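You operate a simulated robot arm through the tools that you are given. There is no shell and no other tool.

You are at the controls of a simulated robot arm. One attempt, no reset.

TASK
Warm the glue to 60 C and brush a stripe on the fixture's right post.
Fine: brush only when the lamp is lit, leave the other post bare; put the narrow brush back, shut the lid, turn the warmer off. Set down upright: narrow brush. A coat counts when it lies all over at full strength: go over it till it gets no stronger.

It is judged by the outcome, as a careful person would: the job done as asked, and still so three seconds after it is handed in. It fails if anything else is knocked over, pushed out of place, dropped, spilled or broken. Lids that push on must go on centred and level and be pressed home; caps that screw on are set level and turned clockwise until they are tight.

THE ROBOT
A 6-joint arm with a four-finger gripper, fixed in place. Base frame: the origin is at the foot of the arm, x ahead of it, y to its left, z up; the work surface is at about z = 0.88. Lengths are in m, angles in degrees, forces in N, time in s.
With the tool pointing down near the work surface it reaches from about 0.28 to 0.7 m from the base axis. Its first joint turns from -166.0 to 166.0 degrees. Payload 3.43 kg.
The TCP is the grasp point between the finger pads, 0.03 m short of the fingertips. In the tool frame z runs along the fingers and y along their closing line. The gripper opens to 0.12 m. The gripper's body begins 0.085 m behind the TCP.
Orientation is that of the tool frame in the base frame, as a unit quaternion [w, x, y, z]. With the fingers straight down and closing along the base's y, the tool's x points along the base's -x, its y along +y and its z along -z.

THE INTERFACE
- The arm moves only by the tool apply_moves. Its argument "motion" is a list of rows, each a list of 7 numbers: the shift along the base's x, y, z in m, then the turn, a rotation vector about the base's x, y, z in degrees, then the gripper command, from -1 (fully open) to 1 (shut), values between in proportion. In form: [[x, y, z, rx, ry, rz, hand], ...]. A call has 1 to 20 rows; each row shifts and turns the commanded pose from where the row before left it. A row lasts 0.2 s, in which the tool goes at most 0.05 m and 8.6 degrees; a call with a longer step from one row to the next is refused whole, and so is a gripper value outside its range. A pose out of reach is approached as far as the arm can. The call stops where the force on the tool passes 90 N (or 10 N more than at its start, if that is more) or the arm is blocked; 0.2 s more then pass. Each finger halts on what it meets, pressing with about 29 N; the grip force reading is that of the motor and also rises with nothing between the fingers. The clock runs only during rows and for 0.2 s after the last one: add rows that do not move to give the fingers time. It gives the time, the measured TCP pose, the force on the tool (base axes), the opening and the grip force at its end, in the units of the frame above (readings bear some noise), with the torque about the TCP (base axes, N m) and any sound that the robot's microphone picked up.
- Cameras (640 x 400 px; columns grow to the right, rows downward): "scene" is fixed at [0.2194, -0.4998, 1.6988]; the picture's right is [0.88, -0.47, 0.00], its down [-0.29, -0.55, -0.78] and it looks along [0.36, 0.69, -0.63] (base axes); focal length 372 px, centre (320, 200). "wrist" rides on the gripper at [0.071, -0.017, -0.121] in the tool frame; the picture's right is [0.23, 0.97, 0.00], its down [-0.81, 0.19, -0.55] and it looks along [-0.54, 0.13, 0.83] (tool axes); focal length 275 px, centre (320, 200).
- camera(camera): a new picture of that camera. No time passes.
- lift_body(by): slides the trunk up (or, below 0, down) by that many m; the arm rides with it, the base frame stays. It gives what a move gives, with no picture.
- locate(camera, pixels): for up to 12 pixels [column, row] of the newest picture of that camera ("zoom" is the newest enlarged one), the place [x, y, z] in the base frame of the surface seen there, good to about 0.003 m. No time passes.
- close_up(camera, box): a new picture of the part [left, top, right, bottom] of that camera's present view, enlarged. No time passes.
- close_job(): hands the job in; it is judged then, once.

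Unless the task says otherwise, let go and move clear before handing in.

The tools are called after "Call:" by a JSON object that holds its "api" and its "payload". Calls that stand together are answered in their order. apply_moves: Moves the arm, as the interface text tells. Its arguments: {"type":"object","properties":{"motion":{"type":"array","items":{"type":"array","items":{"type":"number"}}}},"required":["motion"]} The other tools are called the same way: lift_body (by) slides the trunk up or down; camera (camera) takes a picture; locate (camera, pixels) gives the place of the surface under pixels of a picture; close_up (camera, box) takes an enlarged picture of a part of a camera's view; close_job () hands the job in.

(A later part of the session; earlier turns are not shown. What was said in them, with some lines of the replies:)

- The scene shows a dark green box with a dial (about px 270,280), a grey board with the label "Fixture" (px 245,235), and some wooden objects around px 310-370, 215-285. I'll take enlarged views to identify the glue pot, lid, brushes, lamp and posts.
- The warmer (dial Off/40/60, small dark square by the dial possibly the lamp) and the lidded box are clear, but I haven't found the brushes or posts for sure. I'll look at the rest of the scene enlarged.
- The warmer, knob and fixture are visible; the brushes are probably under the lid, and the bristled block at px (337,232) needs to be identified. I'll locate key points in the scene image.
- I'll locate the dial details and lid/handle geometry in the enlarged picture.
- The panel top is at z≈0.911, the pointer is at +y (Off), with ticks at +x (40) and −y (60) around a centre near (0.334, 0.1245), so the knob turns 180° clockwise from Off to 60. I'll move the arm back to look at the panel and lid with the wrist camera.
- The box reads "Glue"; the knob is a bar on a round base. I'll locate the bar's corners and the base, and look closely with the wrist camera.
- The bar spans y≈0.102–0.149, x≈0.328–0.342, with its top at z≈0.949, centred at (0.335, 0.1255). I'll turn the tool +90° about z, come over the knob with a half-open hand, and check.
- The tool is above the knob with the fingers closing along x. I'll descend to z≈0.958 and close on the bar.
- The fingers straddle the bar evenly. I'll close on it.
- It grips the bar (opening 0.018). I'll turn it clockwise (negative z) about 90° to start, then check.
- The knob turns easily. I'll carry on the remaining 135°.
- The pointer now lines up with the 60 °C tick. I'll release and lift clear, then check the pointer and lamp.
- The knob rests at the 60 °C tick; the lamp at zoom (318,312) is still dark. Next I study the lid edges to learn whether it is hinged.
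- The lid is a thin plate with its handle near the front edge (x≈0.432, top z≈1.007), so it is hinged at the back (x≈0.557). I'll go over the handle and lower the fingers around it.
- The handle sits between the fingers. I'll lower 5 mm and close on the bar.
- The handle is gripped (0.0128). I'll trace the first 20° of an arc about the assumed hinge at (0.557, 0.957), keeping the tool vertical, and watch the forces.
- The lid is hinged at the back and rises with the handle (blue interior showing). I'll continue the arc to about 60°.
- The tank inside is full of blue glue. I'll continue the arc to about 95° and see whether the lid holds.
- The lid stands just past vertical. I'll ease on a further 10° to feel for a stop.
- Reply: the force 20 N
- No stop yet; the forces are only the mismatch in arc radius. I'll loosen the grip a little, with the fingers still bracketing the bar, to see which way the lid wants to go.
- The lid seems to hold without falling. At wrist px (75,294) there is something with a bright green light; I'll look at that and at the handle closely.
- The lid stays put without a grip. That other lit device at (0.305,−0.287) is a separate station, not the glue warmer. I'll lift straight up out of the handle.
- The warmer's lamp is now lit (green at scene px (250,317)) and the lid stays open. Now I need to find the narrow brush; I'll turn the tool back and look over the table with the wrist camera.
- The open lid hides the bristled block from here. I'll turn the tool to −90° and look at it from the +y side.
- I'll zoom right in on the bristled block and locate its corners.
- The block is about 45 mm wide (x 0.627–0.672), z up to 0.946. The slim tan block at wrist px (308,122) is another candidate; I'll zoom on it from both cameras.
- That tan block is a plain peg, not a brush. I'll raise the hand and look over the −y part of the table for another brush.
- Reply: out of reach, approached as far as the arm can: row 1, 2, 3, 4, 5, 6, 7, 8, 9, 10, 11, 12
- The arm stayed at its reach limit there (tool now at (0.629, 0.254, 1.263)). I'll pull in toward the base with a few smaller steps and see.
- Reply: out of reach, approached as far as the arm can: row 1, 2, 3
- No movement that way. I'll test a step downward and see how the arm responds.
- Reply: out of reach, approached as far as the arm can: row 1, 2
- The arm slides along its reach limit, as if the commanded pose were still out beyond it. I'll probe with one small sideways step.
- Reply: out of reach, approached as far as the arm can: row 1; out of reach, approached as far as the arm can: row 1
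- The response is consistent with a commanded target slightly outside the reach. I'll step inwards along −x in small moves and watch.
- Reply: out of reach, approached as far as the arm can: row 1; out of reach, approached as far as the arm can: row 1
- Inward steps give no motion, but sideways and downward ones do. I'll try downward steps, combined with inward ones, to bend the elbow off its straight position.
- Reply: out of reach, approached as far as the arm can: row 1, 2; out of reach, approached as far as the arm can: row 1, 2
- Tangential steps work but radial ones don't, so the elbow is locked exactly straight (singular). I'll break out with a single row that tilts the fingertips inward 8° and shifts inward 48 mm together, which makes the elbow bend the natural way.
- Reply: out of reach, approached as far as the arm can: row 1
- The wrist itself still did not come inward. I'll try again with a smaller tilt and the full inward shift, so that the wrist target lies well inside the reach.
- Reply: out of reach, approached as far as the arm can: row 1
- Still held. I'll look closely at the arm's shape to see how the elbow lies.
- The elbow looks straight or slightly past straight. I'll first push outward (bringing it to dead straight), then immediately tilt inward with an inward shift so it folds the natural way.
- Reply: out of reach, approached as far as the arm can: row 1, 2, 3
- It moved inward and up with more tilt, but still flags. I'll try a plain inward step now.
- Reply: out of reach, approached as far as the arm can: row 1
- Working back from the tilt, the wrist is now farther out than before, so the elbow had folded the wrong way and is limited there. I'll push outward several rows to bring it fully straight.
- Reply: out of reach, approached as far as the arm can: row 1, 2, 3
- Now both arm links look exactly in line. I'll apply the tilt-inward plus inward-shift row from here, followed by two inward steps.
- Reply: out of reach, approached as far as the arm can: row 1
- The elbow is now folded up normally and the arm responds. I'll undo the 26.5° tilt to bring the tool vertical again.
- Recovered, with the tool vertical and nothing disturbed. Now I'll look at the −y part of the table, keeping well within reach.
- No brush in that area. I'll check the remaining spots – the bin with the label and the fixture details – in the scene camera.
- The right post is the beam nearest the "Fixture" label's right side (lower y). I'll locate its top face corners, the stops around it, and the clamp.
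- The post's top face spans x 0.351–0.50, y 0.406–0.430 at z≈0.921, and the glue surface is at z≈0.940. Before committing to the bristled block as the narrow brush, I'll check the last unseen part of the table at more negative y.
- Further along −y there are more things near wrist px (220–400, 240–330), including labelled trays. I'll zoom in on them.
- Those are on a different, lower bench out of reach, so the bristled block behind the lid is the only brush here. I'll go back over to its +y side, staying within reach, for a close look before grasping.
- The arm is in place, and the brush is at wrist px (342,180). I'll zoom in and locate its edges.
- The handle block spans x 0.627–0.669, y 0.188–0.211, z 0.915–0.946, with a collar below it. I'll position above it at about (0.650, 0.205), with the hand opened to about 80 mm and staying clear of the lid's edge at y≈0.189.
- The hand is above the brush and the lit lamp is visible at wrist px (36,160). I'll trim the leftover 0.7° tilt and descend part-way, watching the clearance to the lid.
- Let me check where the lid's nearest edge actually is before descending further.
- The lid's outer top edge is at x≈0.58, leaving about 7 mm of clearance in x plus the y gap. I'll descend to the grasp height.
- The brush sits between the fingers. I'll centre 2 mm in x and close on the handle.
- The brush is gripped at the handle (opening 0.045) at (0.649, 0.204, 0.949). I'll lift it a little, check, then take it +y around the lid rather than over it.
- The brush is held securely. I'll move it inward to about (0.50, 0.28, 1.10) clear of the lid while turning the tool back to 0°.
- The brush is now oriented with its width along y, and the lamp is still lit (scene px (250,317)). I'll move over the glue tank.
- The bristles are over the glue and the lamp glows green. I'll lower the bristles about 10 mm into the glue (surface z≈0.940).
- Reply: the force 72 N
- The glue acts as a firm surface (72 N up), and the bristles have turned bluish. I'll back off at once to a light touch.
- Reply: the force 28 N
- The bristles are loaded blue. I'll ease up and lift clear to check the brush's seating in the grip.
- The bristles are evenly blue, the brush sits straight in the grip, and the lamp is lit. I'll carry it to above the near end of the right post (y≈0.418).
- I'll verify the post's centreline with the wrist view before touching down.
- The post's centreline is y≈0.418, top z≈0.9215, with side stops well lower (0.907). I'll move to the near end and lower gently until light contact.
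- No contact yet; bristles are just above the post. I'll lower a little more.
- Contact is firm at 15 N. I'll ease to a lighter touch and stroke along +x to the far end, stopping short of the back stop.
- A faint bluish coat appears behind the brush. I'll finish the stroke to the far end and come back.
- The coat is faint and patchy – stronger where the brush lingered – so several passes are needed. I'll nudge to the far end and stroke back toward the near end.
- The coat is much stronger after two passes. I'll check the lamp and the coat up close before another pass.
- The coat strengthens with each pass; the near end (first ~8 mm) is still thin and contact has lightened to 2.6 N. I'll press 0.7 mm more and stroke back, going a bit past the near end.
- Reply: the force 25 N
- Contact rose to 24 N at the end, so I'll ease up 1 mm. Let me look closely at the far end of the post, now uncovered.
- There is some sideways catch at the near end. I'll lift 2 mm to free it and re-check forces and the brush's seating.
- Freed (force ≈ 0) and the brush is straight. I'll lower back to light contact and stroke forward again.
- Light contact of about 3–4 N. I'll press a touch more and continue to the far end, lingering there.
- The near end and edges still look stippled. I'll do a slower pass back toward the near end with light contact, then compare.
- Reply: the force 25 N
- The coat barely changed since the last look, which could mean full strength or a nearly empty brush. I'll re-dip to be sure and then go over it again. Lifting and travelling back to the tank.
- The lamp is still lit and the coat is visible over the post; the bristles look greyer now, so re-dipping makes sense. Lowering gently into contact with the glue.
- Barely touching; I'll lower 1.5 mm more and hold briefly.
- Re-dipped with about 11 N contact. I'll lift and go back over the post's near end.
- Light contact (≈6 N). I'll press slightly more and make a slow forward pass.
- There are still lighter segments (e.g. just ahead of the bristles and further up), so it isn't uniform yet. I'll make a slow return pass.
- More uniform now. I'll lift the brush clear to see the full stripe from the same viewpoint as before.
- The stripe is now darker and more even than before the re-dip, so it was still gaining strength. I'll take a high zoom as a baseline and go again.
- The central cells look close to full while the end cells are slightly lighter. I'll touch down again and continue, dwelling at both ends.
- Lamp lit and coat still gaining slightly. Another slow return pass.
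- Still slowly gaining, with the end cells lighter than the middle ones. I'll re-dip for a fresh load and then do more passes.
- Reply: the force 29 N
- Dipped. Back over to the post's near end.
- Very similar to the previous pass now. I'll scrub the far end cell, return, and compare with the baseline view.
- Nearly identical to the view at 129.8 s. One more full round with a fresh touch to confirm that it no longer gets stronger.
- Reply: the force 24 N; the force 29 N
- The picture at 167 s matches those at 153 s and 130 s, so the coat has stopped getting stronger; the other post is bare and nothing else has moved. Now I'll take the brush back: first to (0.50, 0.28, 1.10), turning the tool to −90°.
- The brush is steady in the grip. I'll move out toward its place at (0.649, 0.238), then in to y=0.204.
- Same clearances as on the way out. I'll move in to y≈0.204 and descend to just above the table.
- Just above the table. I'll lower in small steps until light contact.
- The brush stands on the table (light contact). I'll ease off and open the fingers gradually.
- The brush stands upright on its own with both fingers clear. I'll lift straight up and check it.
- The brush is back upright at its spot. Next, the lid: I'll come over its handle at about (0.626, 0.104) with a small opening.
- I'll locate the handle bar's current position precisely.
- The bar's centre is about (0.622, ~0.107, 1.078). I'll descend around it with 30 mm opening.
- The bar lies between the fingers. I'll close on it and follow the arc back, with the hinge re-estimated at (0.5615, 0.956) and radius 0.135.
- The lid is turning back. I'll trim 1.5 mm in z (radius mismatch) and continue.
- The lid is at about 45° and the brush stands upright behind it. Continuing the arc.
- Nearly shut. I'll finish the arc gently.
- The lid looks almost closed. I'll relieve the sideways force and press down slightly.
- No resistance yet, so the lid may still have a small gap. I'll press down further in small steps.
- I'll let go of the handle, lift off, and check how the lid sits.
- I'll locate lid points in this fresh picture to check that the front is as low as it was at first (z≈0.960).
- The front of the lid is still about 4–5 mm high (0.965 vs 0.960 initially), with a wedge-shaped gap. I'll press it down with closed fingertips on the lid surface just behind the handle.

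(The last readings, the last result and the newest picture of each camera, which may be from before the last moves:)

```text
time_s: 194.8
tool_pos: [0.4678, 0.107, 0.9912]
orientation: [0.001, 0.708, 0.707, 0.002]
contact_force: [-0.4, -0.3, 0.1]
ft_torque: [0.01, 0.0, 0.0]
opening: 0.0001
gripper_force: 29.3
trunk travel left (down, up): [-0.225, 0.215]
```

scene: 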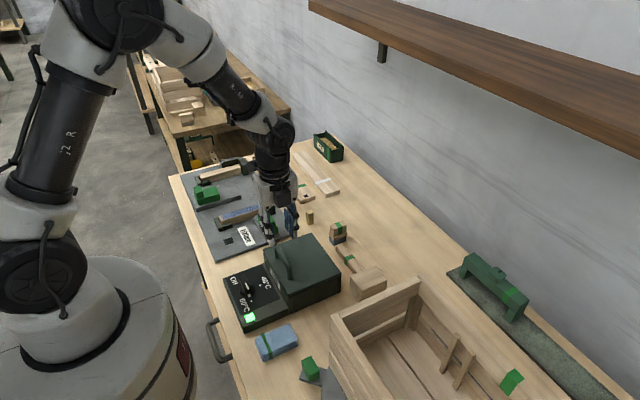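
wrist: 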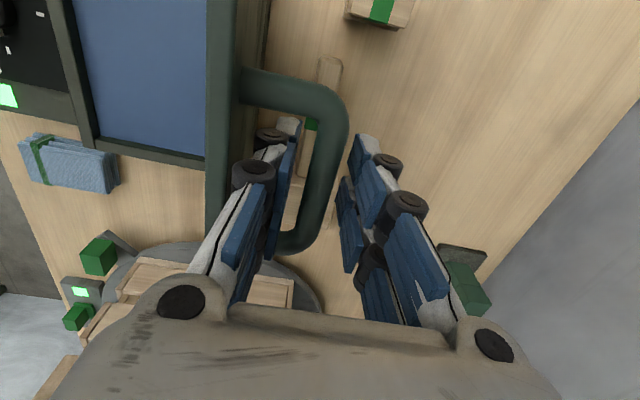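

Call:
{"api": "close_up", "payload": {"camera": "scene", "box": [260, 230, 350, 310]}}

Call:
{"api": "apply_moves", "payload": {"motion": [[0, 0, -0.0015, 0, 0, 0, 1], [0, 0, -0.001, 0, 0, 0, 1], [0, 0, 0, 0, 0, 0, 1]]}}

```text
5.00 times, centred on (305, 270) of scene
```

zoom: 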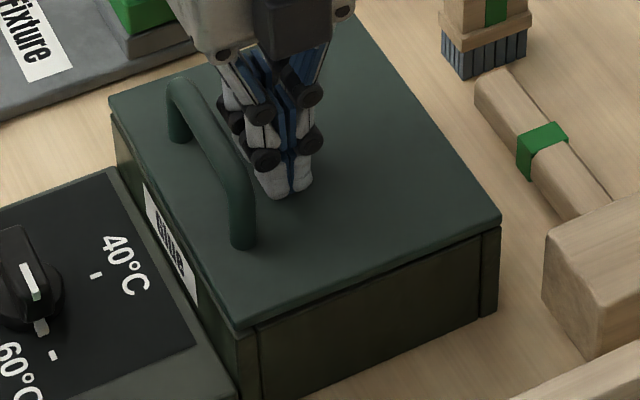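

```text
time_s: 195.6
tool_pos: [0.4677, 0.1062, 0.9891]
orientation: [0.001, 0.707, 0.707, 0.001]
contact_force: [0.2, 0.2, 0.2]
ft_torque: [0.02, -0.01, -0.02]
opening: 0.0
gripper_force: 29.0
trunk travel left (down, up): [-0.225, 0.215]
```

Call:
{"api": "apply_moves", "payload": {"motion": [[0, 0, -0.0015, 0, 0, 0, 1], [0, 0, -0.001, 0, 0, 0, 1], [0, 0, 0, 0, 0, 0, 1]]}}

Call:
{"api": "apply_moves", "payload": {"motion": [[0, 0, -0.0015, 0, 0, 0, 1], [0, 0, -0.001, 0, 0, 0, 1], [0, 0, 0, 0, 0, 0, 1]]}}

Call:
{"api": "close_up", "payload": {"camera": "scene", "box": [260, 230, 350, 310]}}

```text
time_s: 196.4
tool_pos: [0.4687, 0.1062, 0.9863]
orientation: [0.001, 0.707, 0.707, 0.001]
contact_force: [0.0, -0.2, 0.6]
ft_torque: [0.03, -0.01, -0.03]
opening: 0.0001
gripper_force: 28.6
trunk travel left (down, up): [-0.225, 0.215]
```

```text
time_s: 197.2
tool_pos: [0.4679, 0.1074, 0.9854]
orientation: [0.002, 0.707, 0.707, 0.003]
contact_force: [0.4, -1.2, 27.3]
ft_torque: [-0.24, 0.04, -0.04]
opening: 0.0061
gripper_force: 32.9
trunk travel left (down, up): [-0.225, 0.215]
```

```text
5.00 times, centred on (305, 270) of scene
```

zoom: 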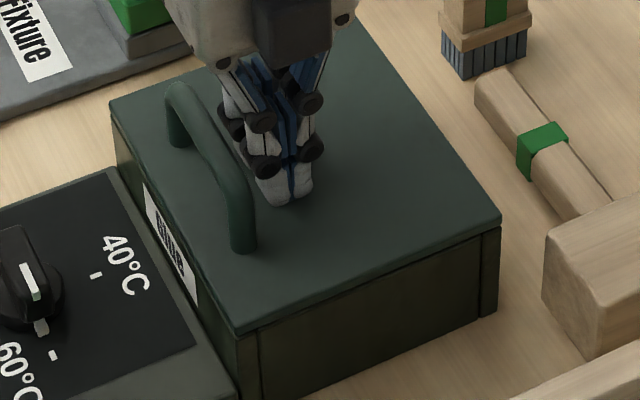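

Firm resistance now (27 N): the lid is seated. I'll lift off and verify its height.

Call:
{"api": "apply_moves", "payload": {"motion": [[0, 0, 0.003, 0, 0, 0, 1], [0, 0, 0.02, 0, 0, 0, 1], [0, 0, 0.04, 0, 0, 0, 1], [0, 0, 0.04, 0, 0, 0, 1], [0, 0, 0.03, 0, 0, 0, 0.1]]}}

Call:
{"api": "camera", "payload": {"camera": "scene"}}

Call:
{"api": "close_up", "payload": {"camera": "scene", "box": [290, 265, 350, 315]}}

Call:
{"api": "locate", "payload": {"camera": "scene", "pixels": [[268, 252], [270, 258], [298, 288], [305, 288], [336, 272], [308, 237], [320, 270], [272, 252], [300, 270]]}}

```text
time_s: 198.4
tool_pos: [0.4679, 0.1057, 1.1178]
orientation: [0.0, 0.707, 0.707, 0.001]
contact_force: [-0.3, 0.0, -0.4]
ft_torque: [0.0, 0.01, -0.01]
opening: 0.0262
gripper_force: 0.0
trunk travel left (down, up): [-0.225, 0.215]
```

```text
taken
```

scene: 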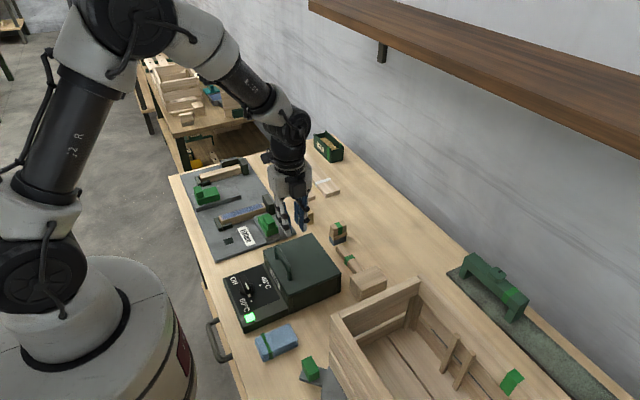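

```text
8.00 times, centred on (320, 290) of scene
```

zoom: 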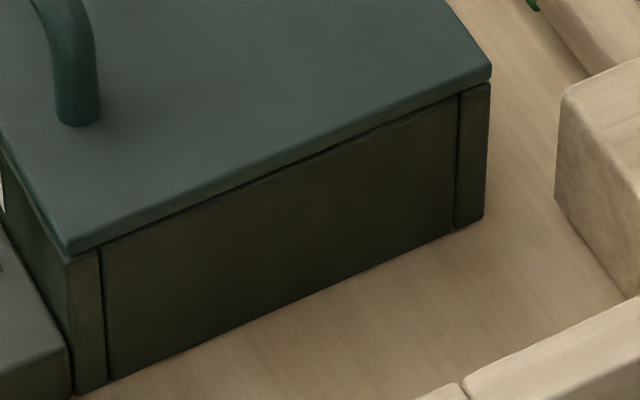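

```text
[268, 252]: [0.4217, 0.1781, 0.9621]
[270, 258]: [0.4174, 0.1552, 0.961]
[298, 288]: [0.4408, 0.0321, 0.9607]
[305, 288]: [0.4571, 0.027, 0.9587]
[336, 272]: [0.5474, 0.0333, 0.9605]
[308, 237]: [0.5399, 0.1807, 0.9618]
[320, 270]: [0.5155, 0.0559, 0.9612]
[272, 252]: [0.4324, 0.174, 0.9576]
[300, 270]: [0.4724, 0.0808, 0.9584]
```

The lid is now level and closed (z≈0.960 front and back). Next, the knob: I'll move over it with the tool still at −90° and hand at about 54 mm.

Call:
{"api": "apply_moves", "payload": {"motion": [[-0.033, 0.005, -0.004, 0, 0, 0, 0.1], [-0.033, 0.005, -0.004, 0, 0, 0, 0.1], [-0.033, 0.005, -0.004, 0, 0, 0, 0.1], [-0.0335, 0.0045, -0.004, 0, 0, 0, 0.1], [0, 0, 0, 0, 0, 0, 0.1]]}}

Call:
{"api": "camera", "payload": {"camera": "wrist"}}

Call:
{"api": "close_up", "payload": {"camera": "scene", "box": [220, 265, 280, 325]}}

```text
time_s: 199.6
tool_pos: [0.3354, 0.1286, 1.1003]
orientation: [0.0, 0.707, 0.707, 0.001]
contact_force: [0.5, 0.5, -0.3]
ft_torque: [0.03, 0.0, -0.02]
opening: 0.0542
gripper_force: 0.0
trunk travel left (down, up): [-0.225, 0.215]
```

```text
taken
```

wrist: 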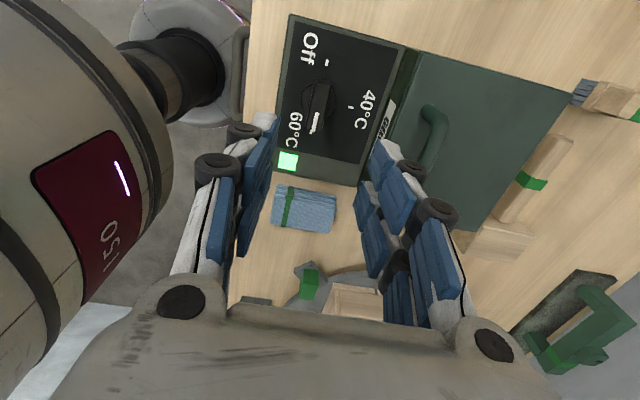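

```text
6.67 times, centred on (250, 295) of scene
```

zoom: 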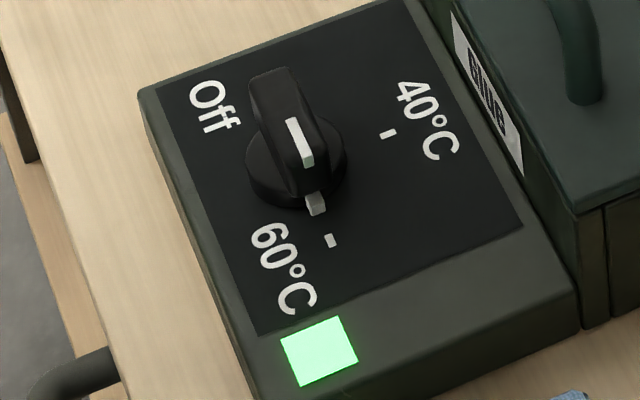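

Pointer still at 60 °C. I'll centre in y and descend around the bar.

Call:
{"api": "apply_moves", "payload": {"motion": [[0, -0.003, -0.035, 0, 0, 0, 0.1], [0, 0, -0.035, 0, 0, 0, 0.1], [0, 0, -0.035, 0, 0, 0, 0.1], [0, 0, -0.025, 0, 0, 0, 0.1], [0, 0, -0.012, 0, 0, 0, 0.1], [0, 0, 0, 0, 0, 0, 0.1]]}}

Call:
{"api": "camera", "payload": {"camera": "wrist"}}

```text
time_s: 201.0
tool_pos: [0.335, 0.1236, 0.9585]
orientation: [0.0, 0.707, 0.707, 0.002]
contact_force: [0.0, 0.8, 0.0]
ft_torque: [-0.01, -0.01, 0.03]
opening: 0.0541
gripper_force: 0.0
trunk travel left (down, up): [-0.225, 0.215]
```

```text
taken
```

wrist: 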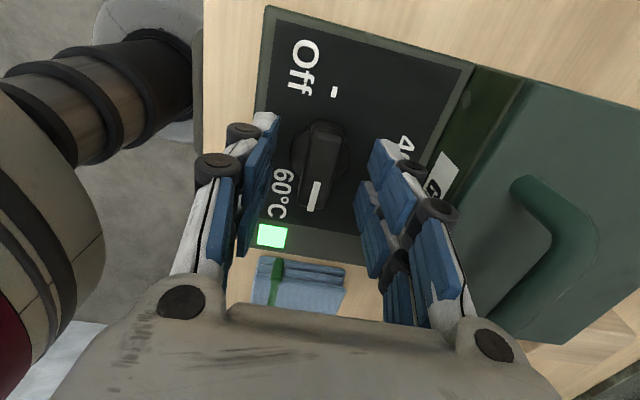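

The bar is between the fingers. I'll close on it and turn counterclockwise, first 45° to check.

Call:
{"api": "apply_moves", "payload": {"motion": [[0, 0.001, 0, 0, 0, 0, 1], [0, 0, 0, 0, 0, 0, 1], [0, 0, 0, 0, 0, 0, 1], [0, 0, 0, 0, 0, 0, 1], [0, 0, 0, 0, 0, 7.5, 1], [0, 0, 0, 0, 0, 7.5, 1], [0, 0, 0, 0, 0, 7.5, 1], [0, 0, 0, 0, 0, 7.5, 1], [0, 0, 0, 0, 0, 7.5, 1], [0, 0, 0, 0, 0, 7.5, 1]]}}

```text
time_s: 203.2
tool_pos: [0.3348, 0.1252, 0.9589]
orientation: [-0.001, 0.382, 0.924, 0.0]
contact_force: [-4.2, 0.1, -13.6]
ft_torque: [-0.75, -0.73, 0.0]
opening: 0.0179
gripper_force: 45.0
trunk travel left (down, up): [-0.225, 0.215]
```

Turning well. The remaining 135° back to Off.

Call:
{"api": "apply_moves", "payload": {"motion": [[0, 0, 0, 0, 0, 7.5, 1], [0, 0, 0, 0, 0, 7.5, 1], [0, 0, 0, 0, 0, 7.5, 1], [0, 0, 0, 0, 0, 7.5, 1], [0, 0, 0, 0, 0, 7.5, 1], [0, 0, 0, 0, 0, 7.5, 1], [0, 0, 0, 0, 0, 7.5, 1], [0, 0, 0, 0, 0, 7.5, 1], [0, 0, 0, 0, 0, 7.5, 1], [0, 0, 0, 0, 0, 7.5, 1], [0, 0, 0, 0, 0, 7.5, 1], [0, 0, 0, 0, 0, 7.5, 1], [0, 0, 0, 0, 0, 7.5, 1], [0, 0, 0, 0, 0, 7.5, 1], [0, 0, 0, 0, 0, 7.5, 1], [0, 0, 0, 0, 0, 7.5, 1], [0, 0, 0, 0, 0, 7.5, 1], [0, 0, 0, 0, 0, 7.5, 1]]}}

Call:
{"api": "close_up", "payload": {"camera": "scene", "box": [200, 230, 300, 330]}}

Call:
{"api": "camera", "payload": {"camera": "wrist"}}

```text
time_s: 207.0
tool_pos: [0.3343, 0.1271, 0.9582]
orientation: [0.002, 0.707, -0.707, 0.0]
contact_force: [-10.4, 1.9, -20.8]
ft_torque: [-0.82, 0.31, -0.18]
opening: 0.018
gripper_force: 45.1
trunk travel left (down, up): [-0.225, 0.215]
```

```text
4.00 times, centred on (250, 280) of scene
```

zoom: 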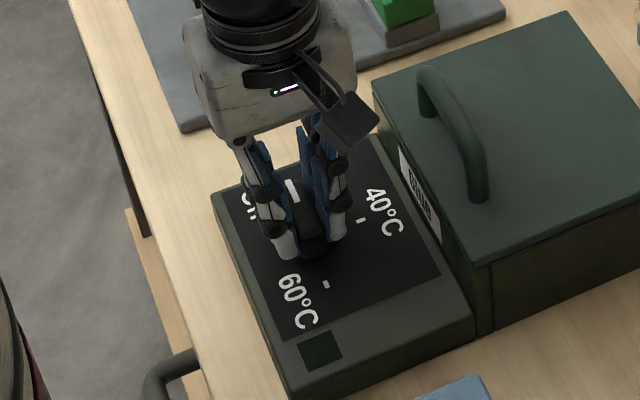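

```text
taken
```

wrist: 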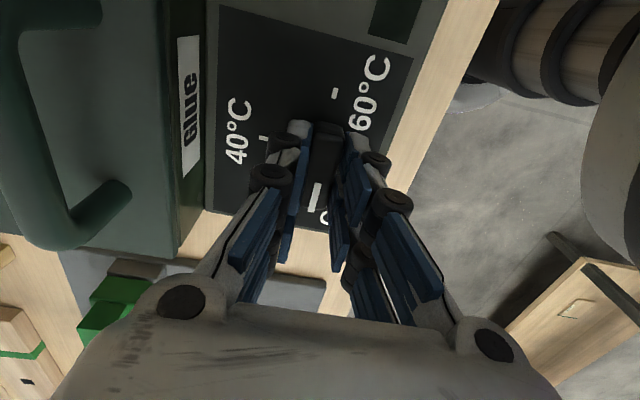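

The lamp has gone dark and the pointer is back at Off. I'll relieve the slight upward pull (1 mm down), release, and lift.

Call:
{"api": "apply_moves", "payload": {"motion": [[0.0005, 0, -0.001, 0, 0, 0, 1], [0, 0, 0, 0, 0, 0, 0.6], [0, 0, 0, 0, 0, 0, 0.1], [0, 0, 0, 0, 0, 0, 0.1], [0, 0, 0, 0, 0, 0, 0.1], [0, 0, 0.03, 0, 0, 0, 0.1], [0, 0, 0.04, 0, 0, 0, 0.1], [0, 0, 0.04, 0, 0, 0, 0.1], [0, 0, 0.04, 0, 0, 0, 0.1]]}}

Call:
{"api": "camera", "payload": {"camera": "scene"}}

Call:
{"api": "close_up", "payload": {"camera": "scene", "box": [210, 250, 310, 340]}}

```text
time_s: 209.0
tool_pos: [0.3348, 0.124, 1.1093]
orientation: [-0.002, -0.707, 0.707, 0.001]
contact_force: [0.6, -1.0, -0.8]
ft_torque: [0.01, -0.02, 0.01]
opening: 0.0542
gripper_force: 0.1
trunk travel left (down, up): [-0.225, 0.215]
```

```text
taken
```

scene: 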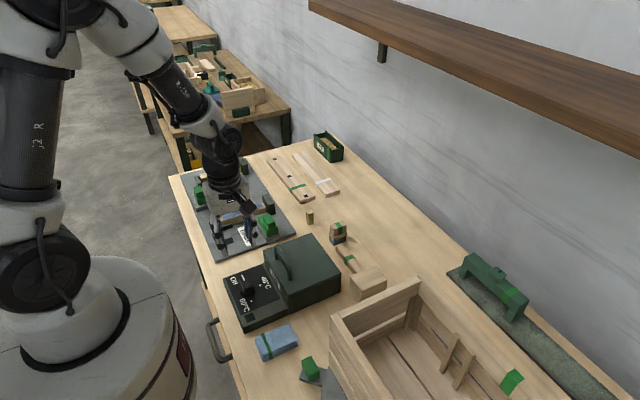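

```text
4.44 times, centred on (260, 295) of scene
```

zoom: 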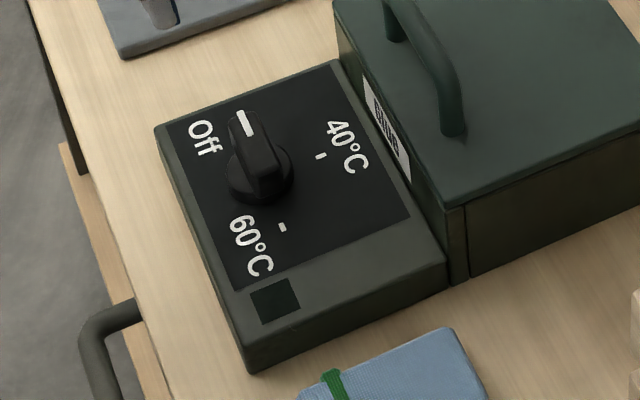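

The knob points at Off and the lamp is dark. I'll back the arm away to near its starting pose and do a final check of everything.

Call:
{"api": "apply_moves", "payload": {"motion": [[0.01, 0, 0.012, 0, 0, -8.1818, 0], [0.01, 0, 0.012, 0, 0, -8.1818, -0.3], [0.01, 0, 0.012, 0, 0, -8.1818, -0.6], [0.01, 0, 0.012, 0, 0, -8.1818, -1], [0.01, 0, 0.012, 0, 0, -8.1818, -1], [0.01, 0, 0.012, 0, 0, -8.1818, -1], [0.01, 0, 0.012, 0, 0, -8.1818, -1], [0.01, 0, 0.012, 0, 0, -8.1818, -1], [0.01, 0, 0.012, 0, 0, -8.1818, -1], [0.01, 0, 0.012, 0, 0, -8.1818, -1], [0.01, 0, 0.012, 0, 0, -8.182, -1], [0, 0, 0, 0, 0, 0, -1]]}}

Call:
{"api": "camera", "payload": {"camera": "scene"}}

Call:
{"api": "camera", "payload": {"camera": "wrist"}}

Call:
{"api": "close_up", "payload": {"camera": "scene", "box": [255, 210, 395, 320]}}

Call:
{"api": "close_up", "payload": {"camera": "scene", "box": [170, 150, 300, 260]}}

```text
time_s: 211.6
tool_pos: [0.4456, 0.1236, 1.2389]
orientation: [-0.001, 0.001, 1.0, 0.0]
contact_force: [-0.5, 0.3, -0.2]
ft_torque: [0.01, 0.02, -0.01]
opening: 0.12
gripper_force: 0.1
trunk travel left (down, up): [-0.225, 0.215]
```

```text
taken
```

scene: 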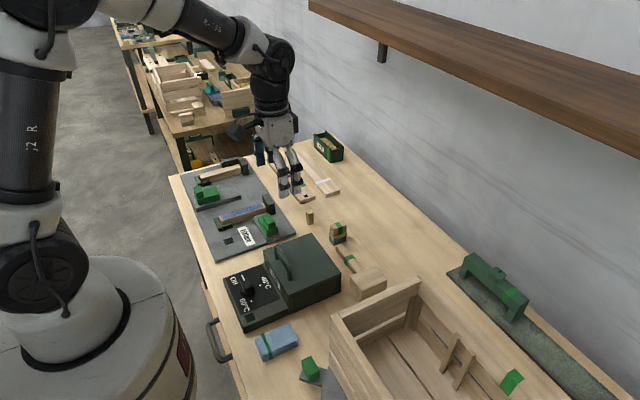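

```text
taken
```

wrist: 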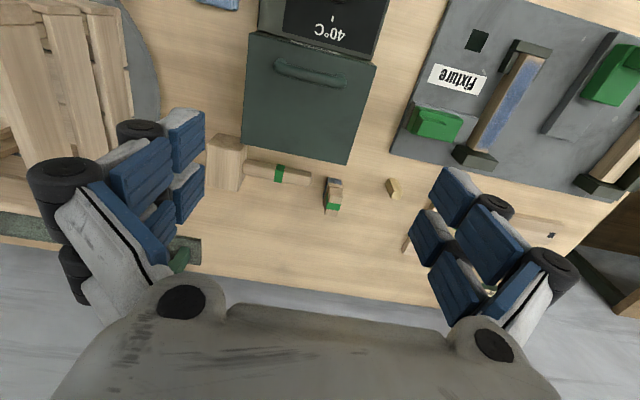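

```text
3.64 times, centred on (325, 265) of scene
```

zoom: 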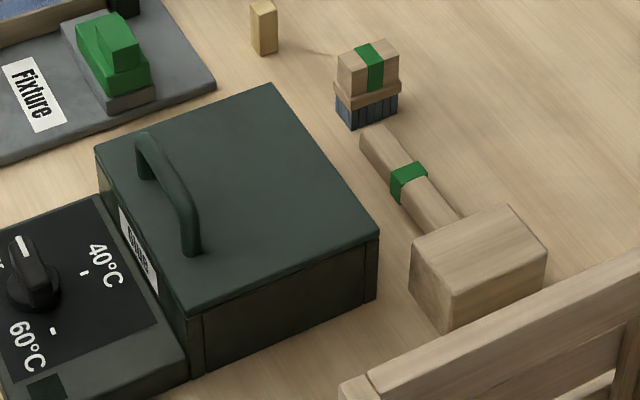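

```text
3.64 times, centred on (235, 205) of scene
```

zoom: 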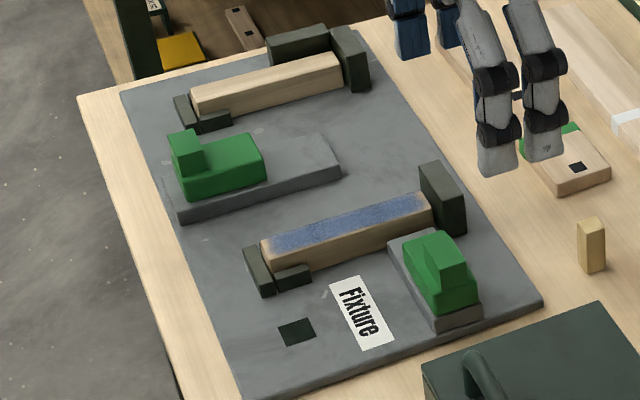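

Everything is in place. One last close look at the stripe from the wrist camera to be sure it covers the post evenly.

Call:
{"api": "close_up", "payload": {"camera": "wrist", "box": [460, 40, 560, 170]}}

Call:
{"api": "close_up", "payload": {"camera": "wrist", "box": [480, 50, 550, 110]}}

Call:
{"api": "close_up", "payload": {"camera": "scene", "box": [222, 198, 264, 226]}}

```text
3.08 times, centred on (510, 105) of wrist
```

zoom: 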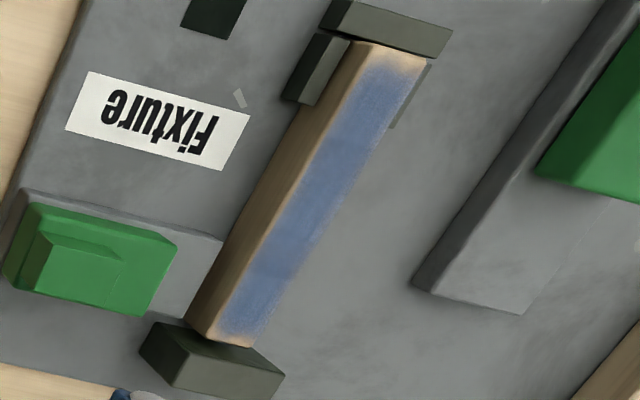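

```text
6.67 times, centred on (515, 80) of wrist
```

zoom: 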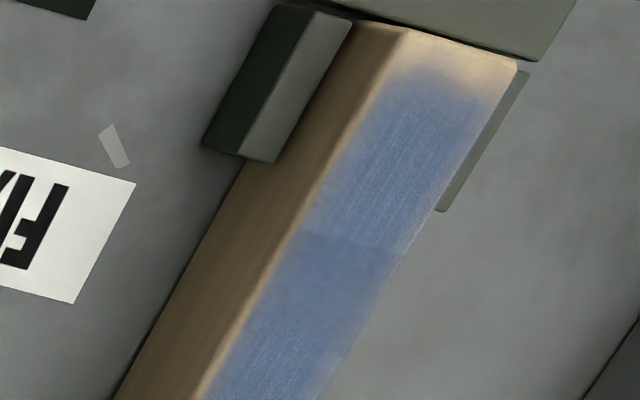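

```text
14.29 times, centred on (243, 212) of scene
```

zoom: 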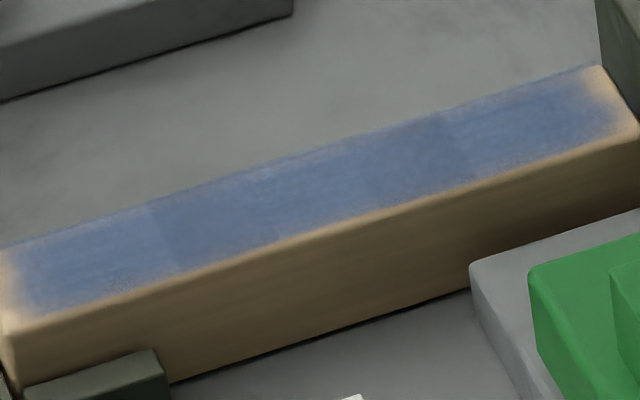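

I finished the job and am handing it in.

- **Coat:** the stripe covers the right post's top evenly and no longer gets stronger. It fades slightly at the ends and edges, and more passes did not change that. The other post is bare.
- **Brushing:** the lamp was lit at every check between dips and passes.
- **Brush:** the narrow brush stands upright at its original spot. It was the only brush within reach.
- **Warmer:** the lid is shut and level, the knob is at Off and the lamp is dark.
- **Surroundings:** nothing else was moved, and the arm is clear with the hand empty.

Call:
{"api": "close_job", "payload": {}}

```text
The job is handed in.
```

I warmed the glue to 60 °C, brushed a stripe along the top of the fixture's right post, and handed the job in. I have not seen the judge's result.

- **Coat:** I dipped three times and made repeated passes until the stripe stopped getting stronger. The last round showed no change. It still fades slightly at the very ends and along the edges, and further passes did not change that.
- **Lamp and other post:** The lamp was lit at every check between dips and passes. The other post is bare.
- **Brush:** I took the bristled block behind the warmer to be the narrow brush, because it was the only brush I could find within reach. It is back at its original spot, standing upright.
- **Warmer:** The lid is shut and level, after I pressed down a small gap left at the front. The knob is at Off and the lamp is dark.
- **Surroundings:** In the final pictures nothing else looked knocked over, moved or spilled. The arm is clear and the hand is empty.

On my first dip I pressed the brush onto the glue surface with about 72 N before backing off. The brush slid roughly 3 mm in the grip, and I saw no damage.
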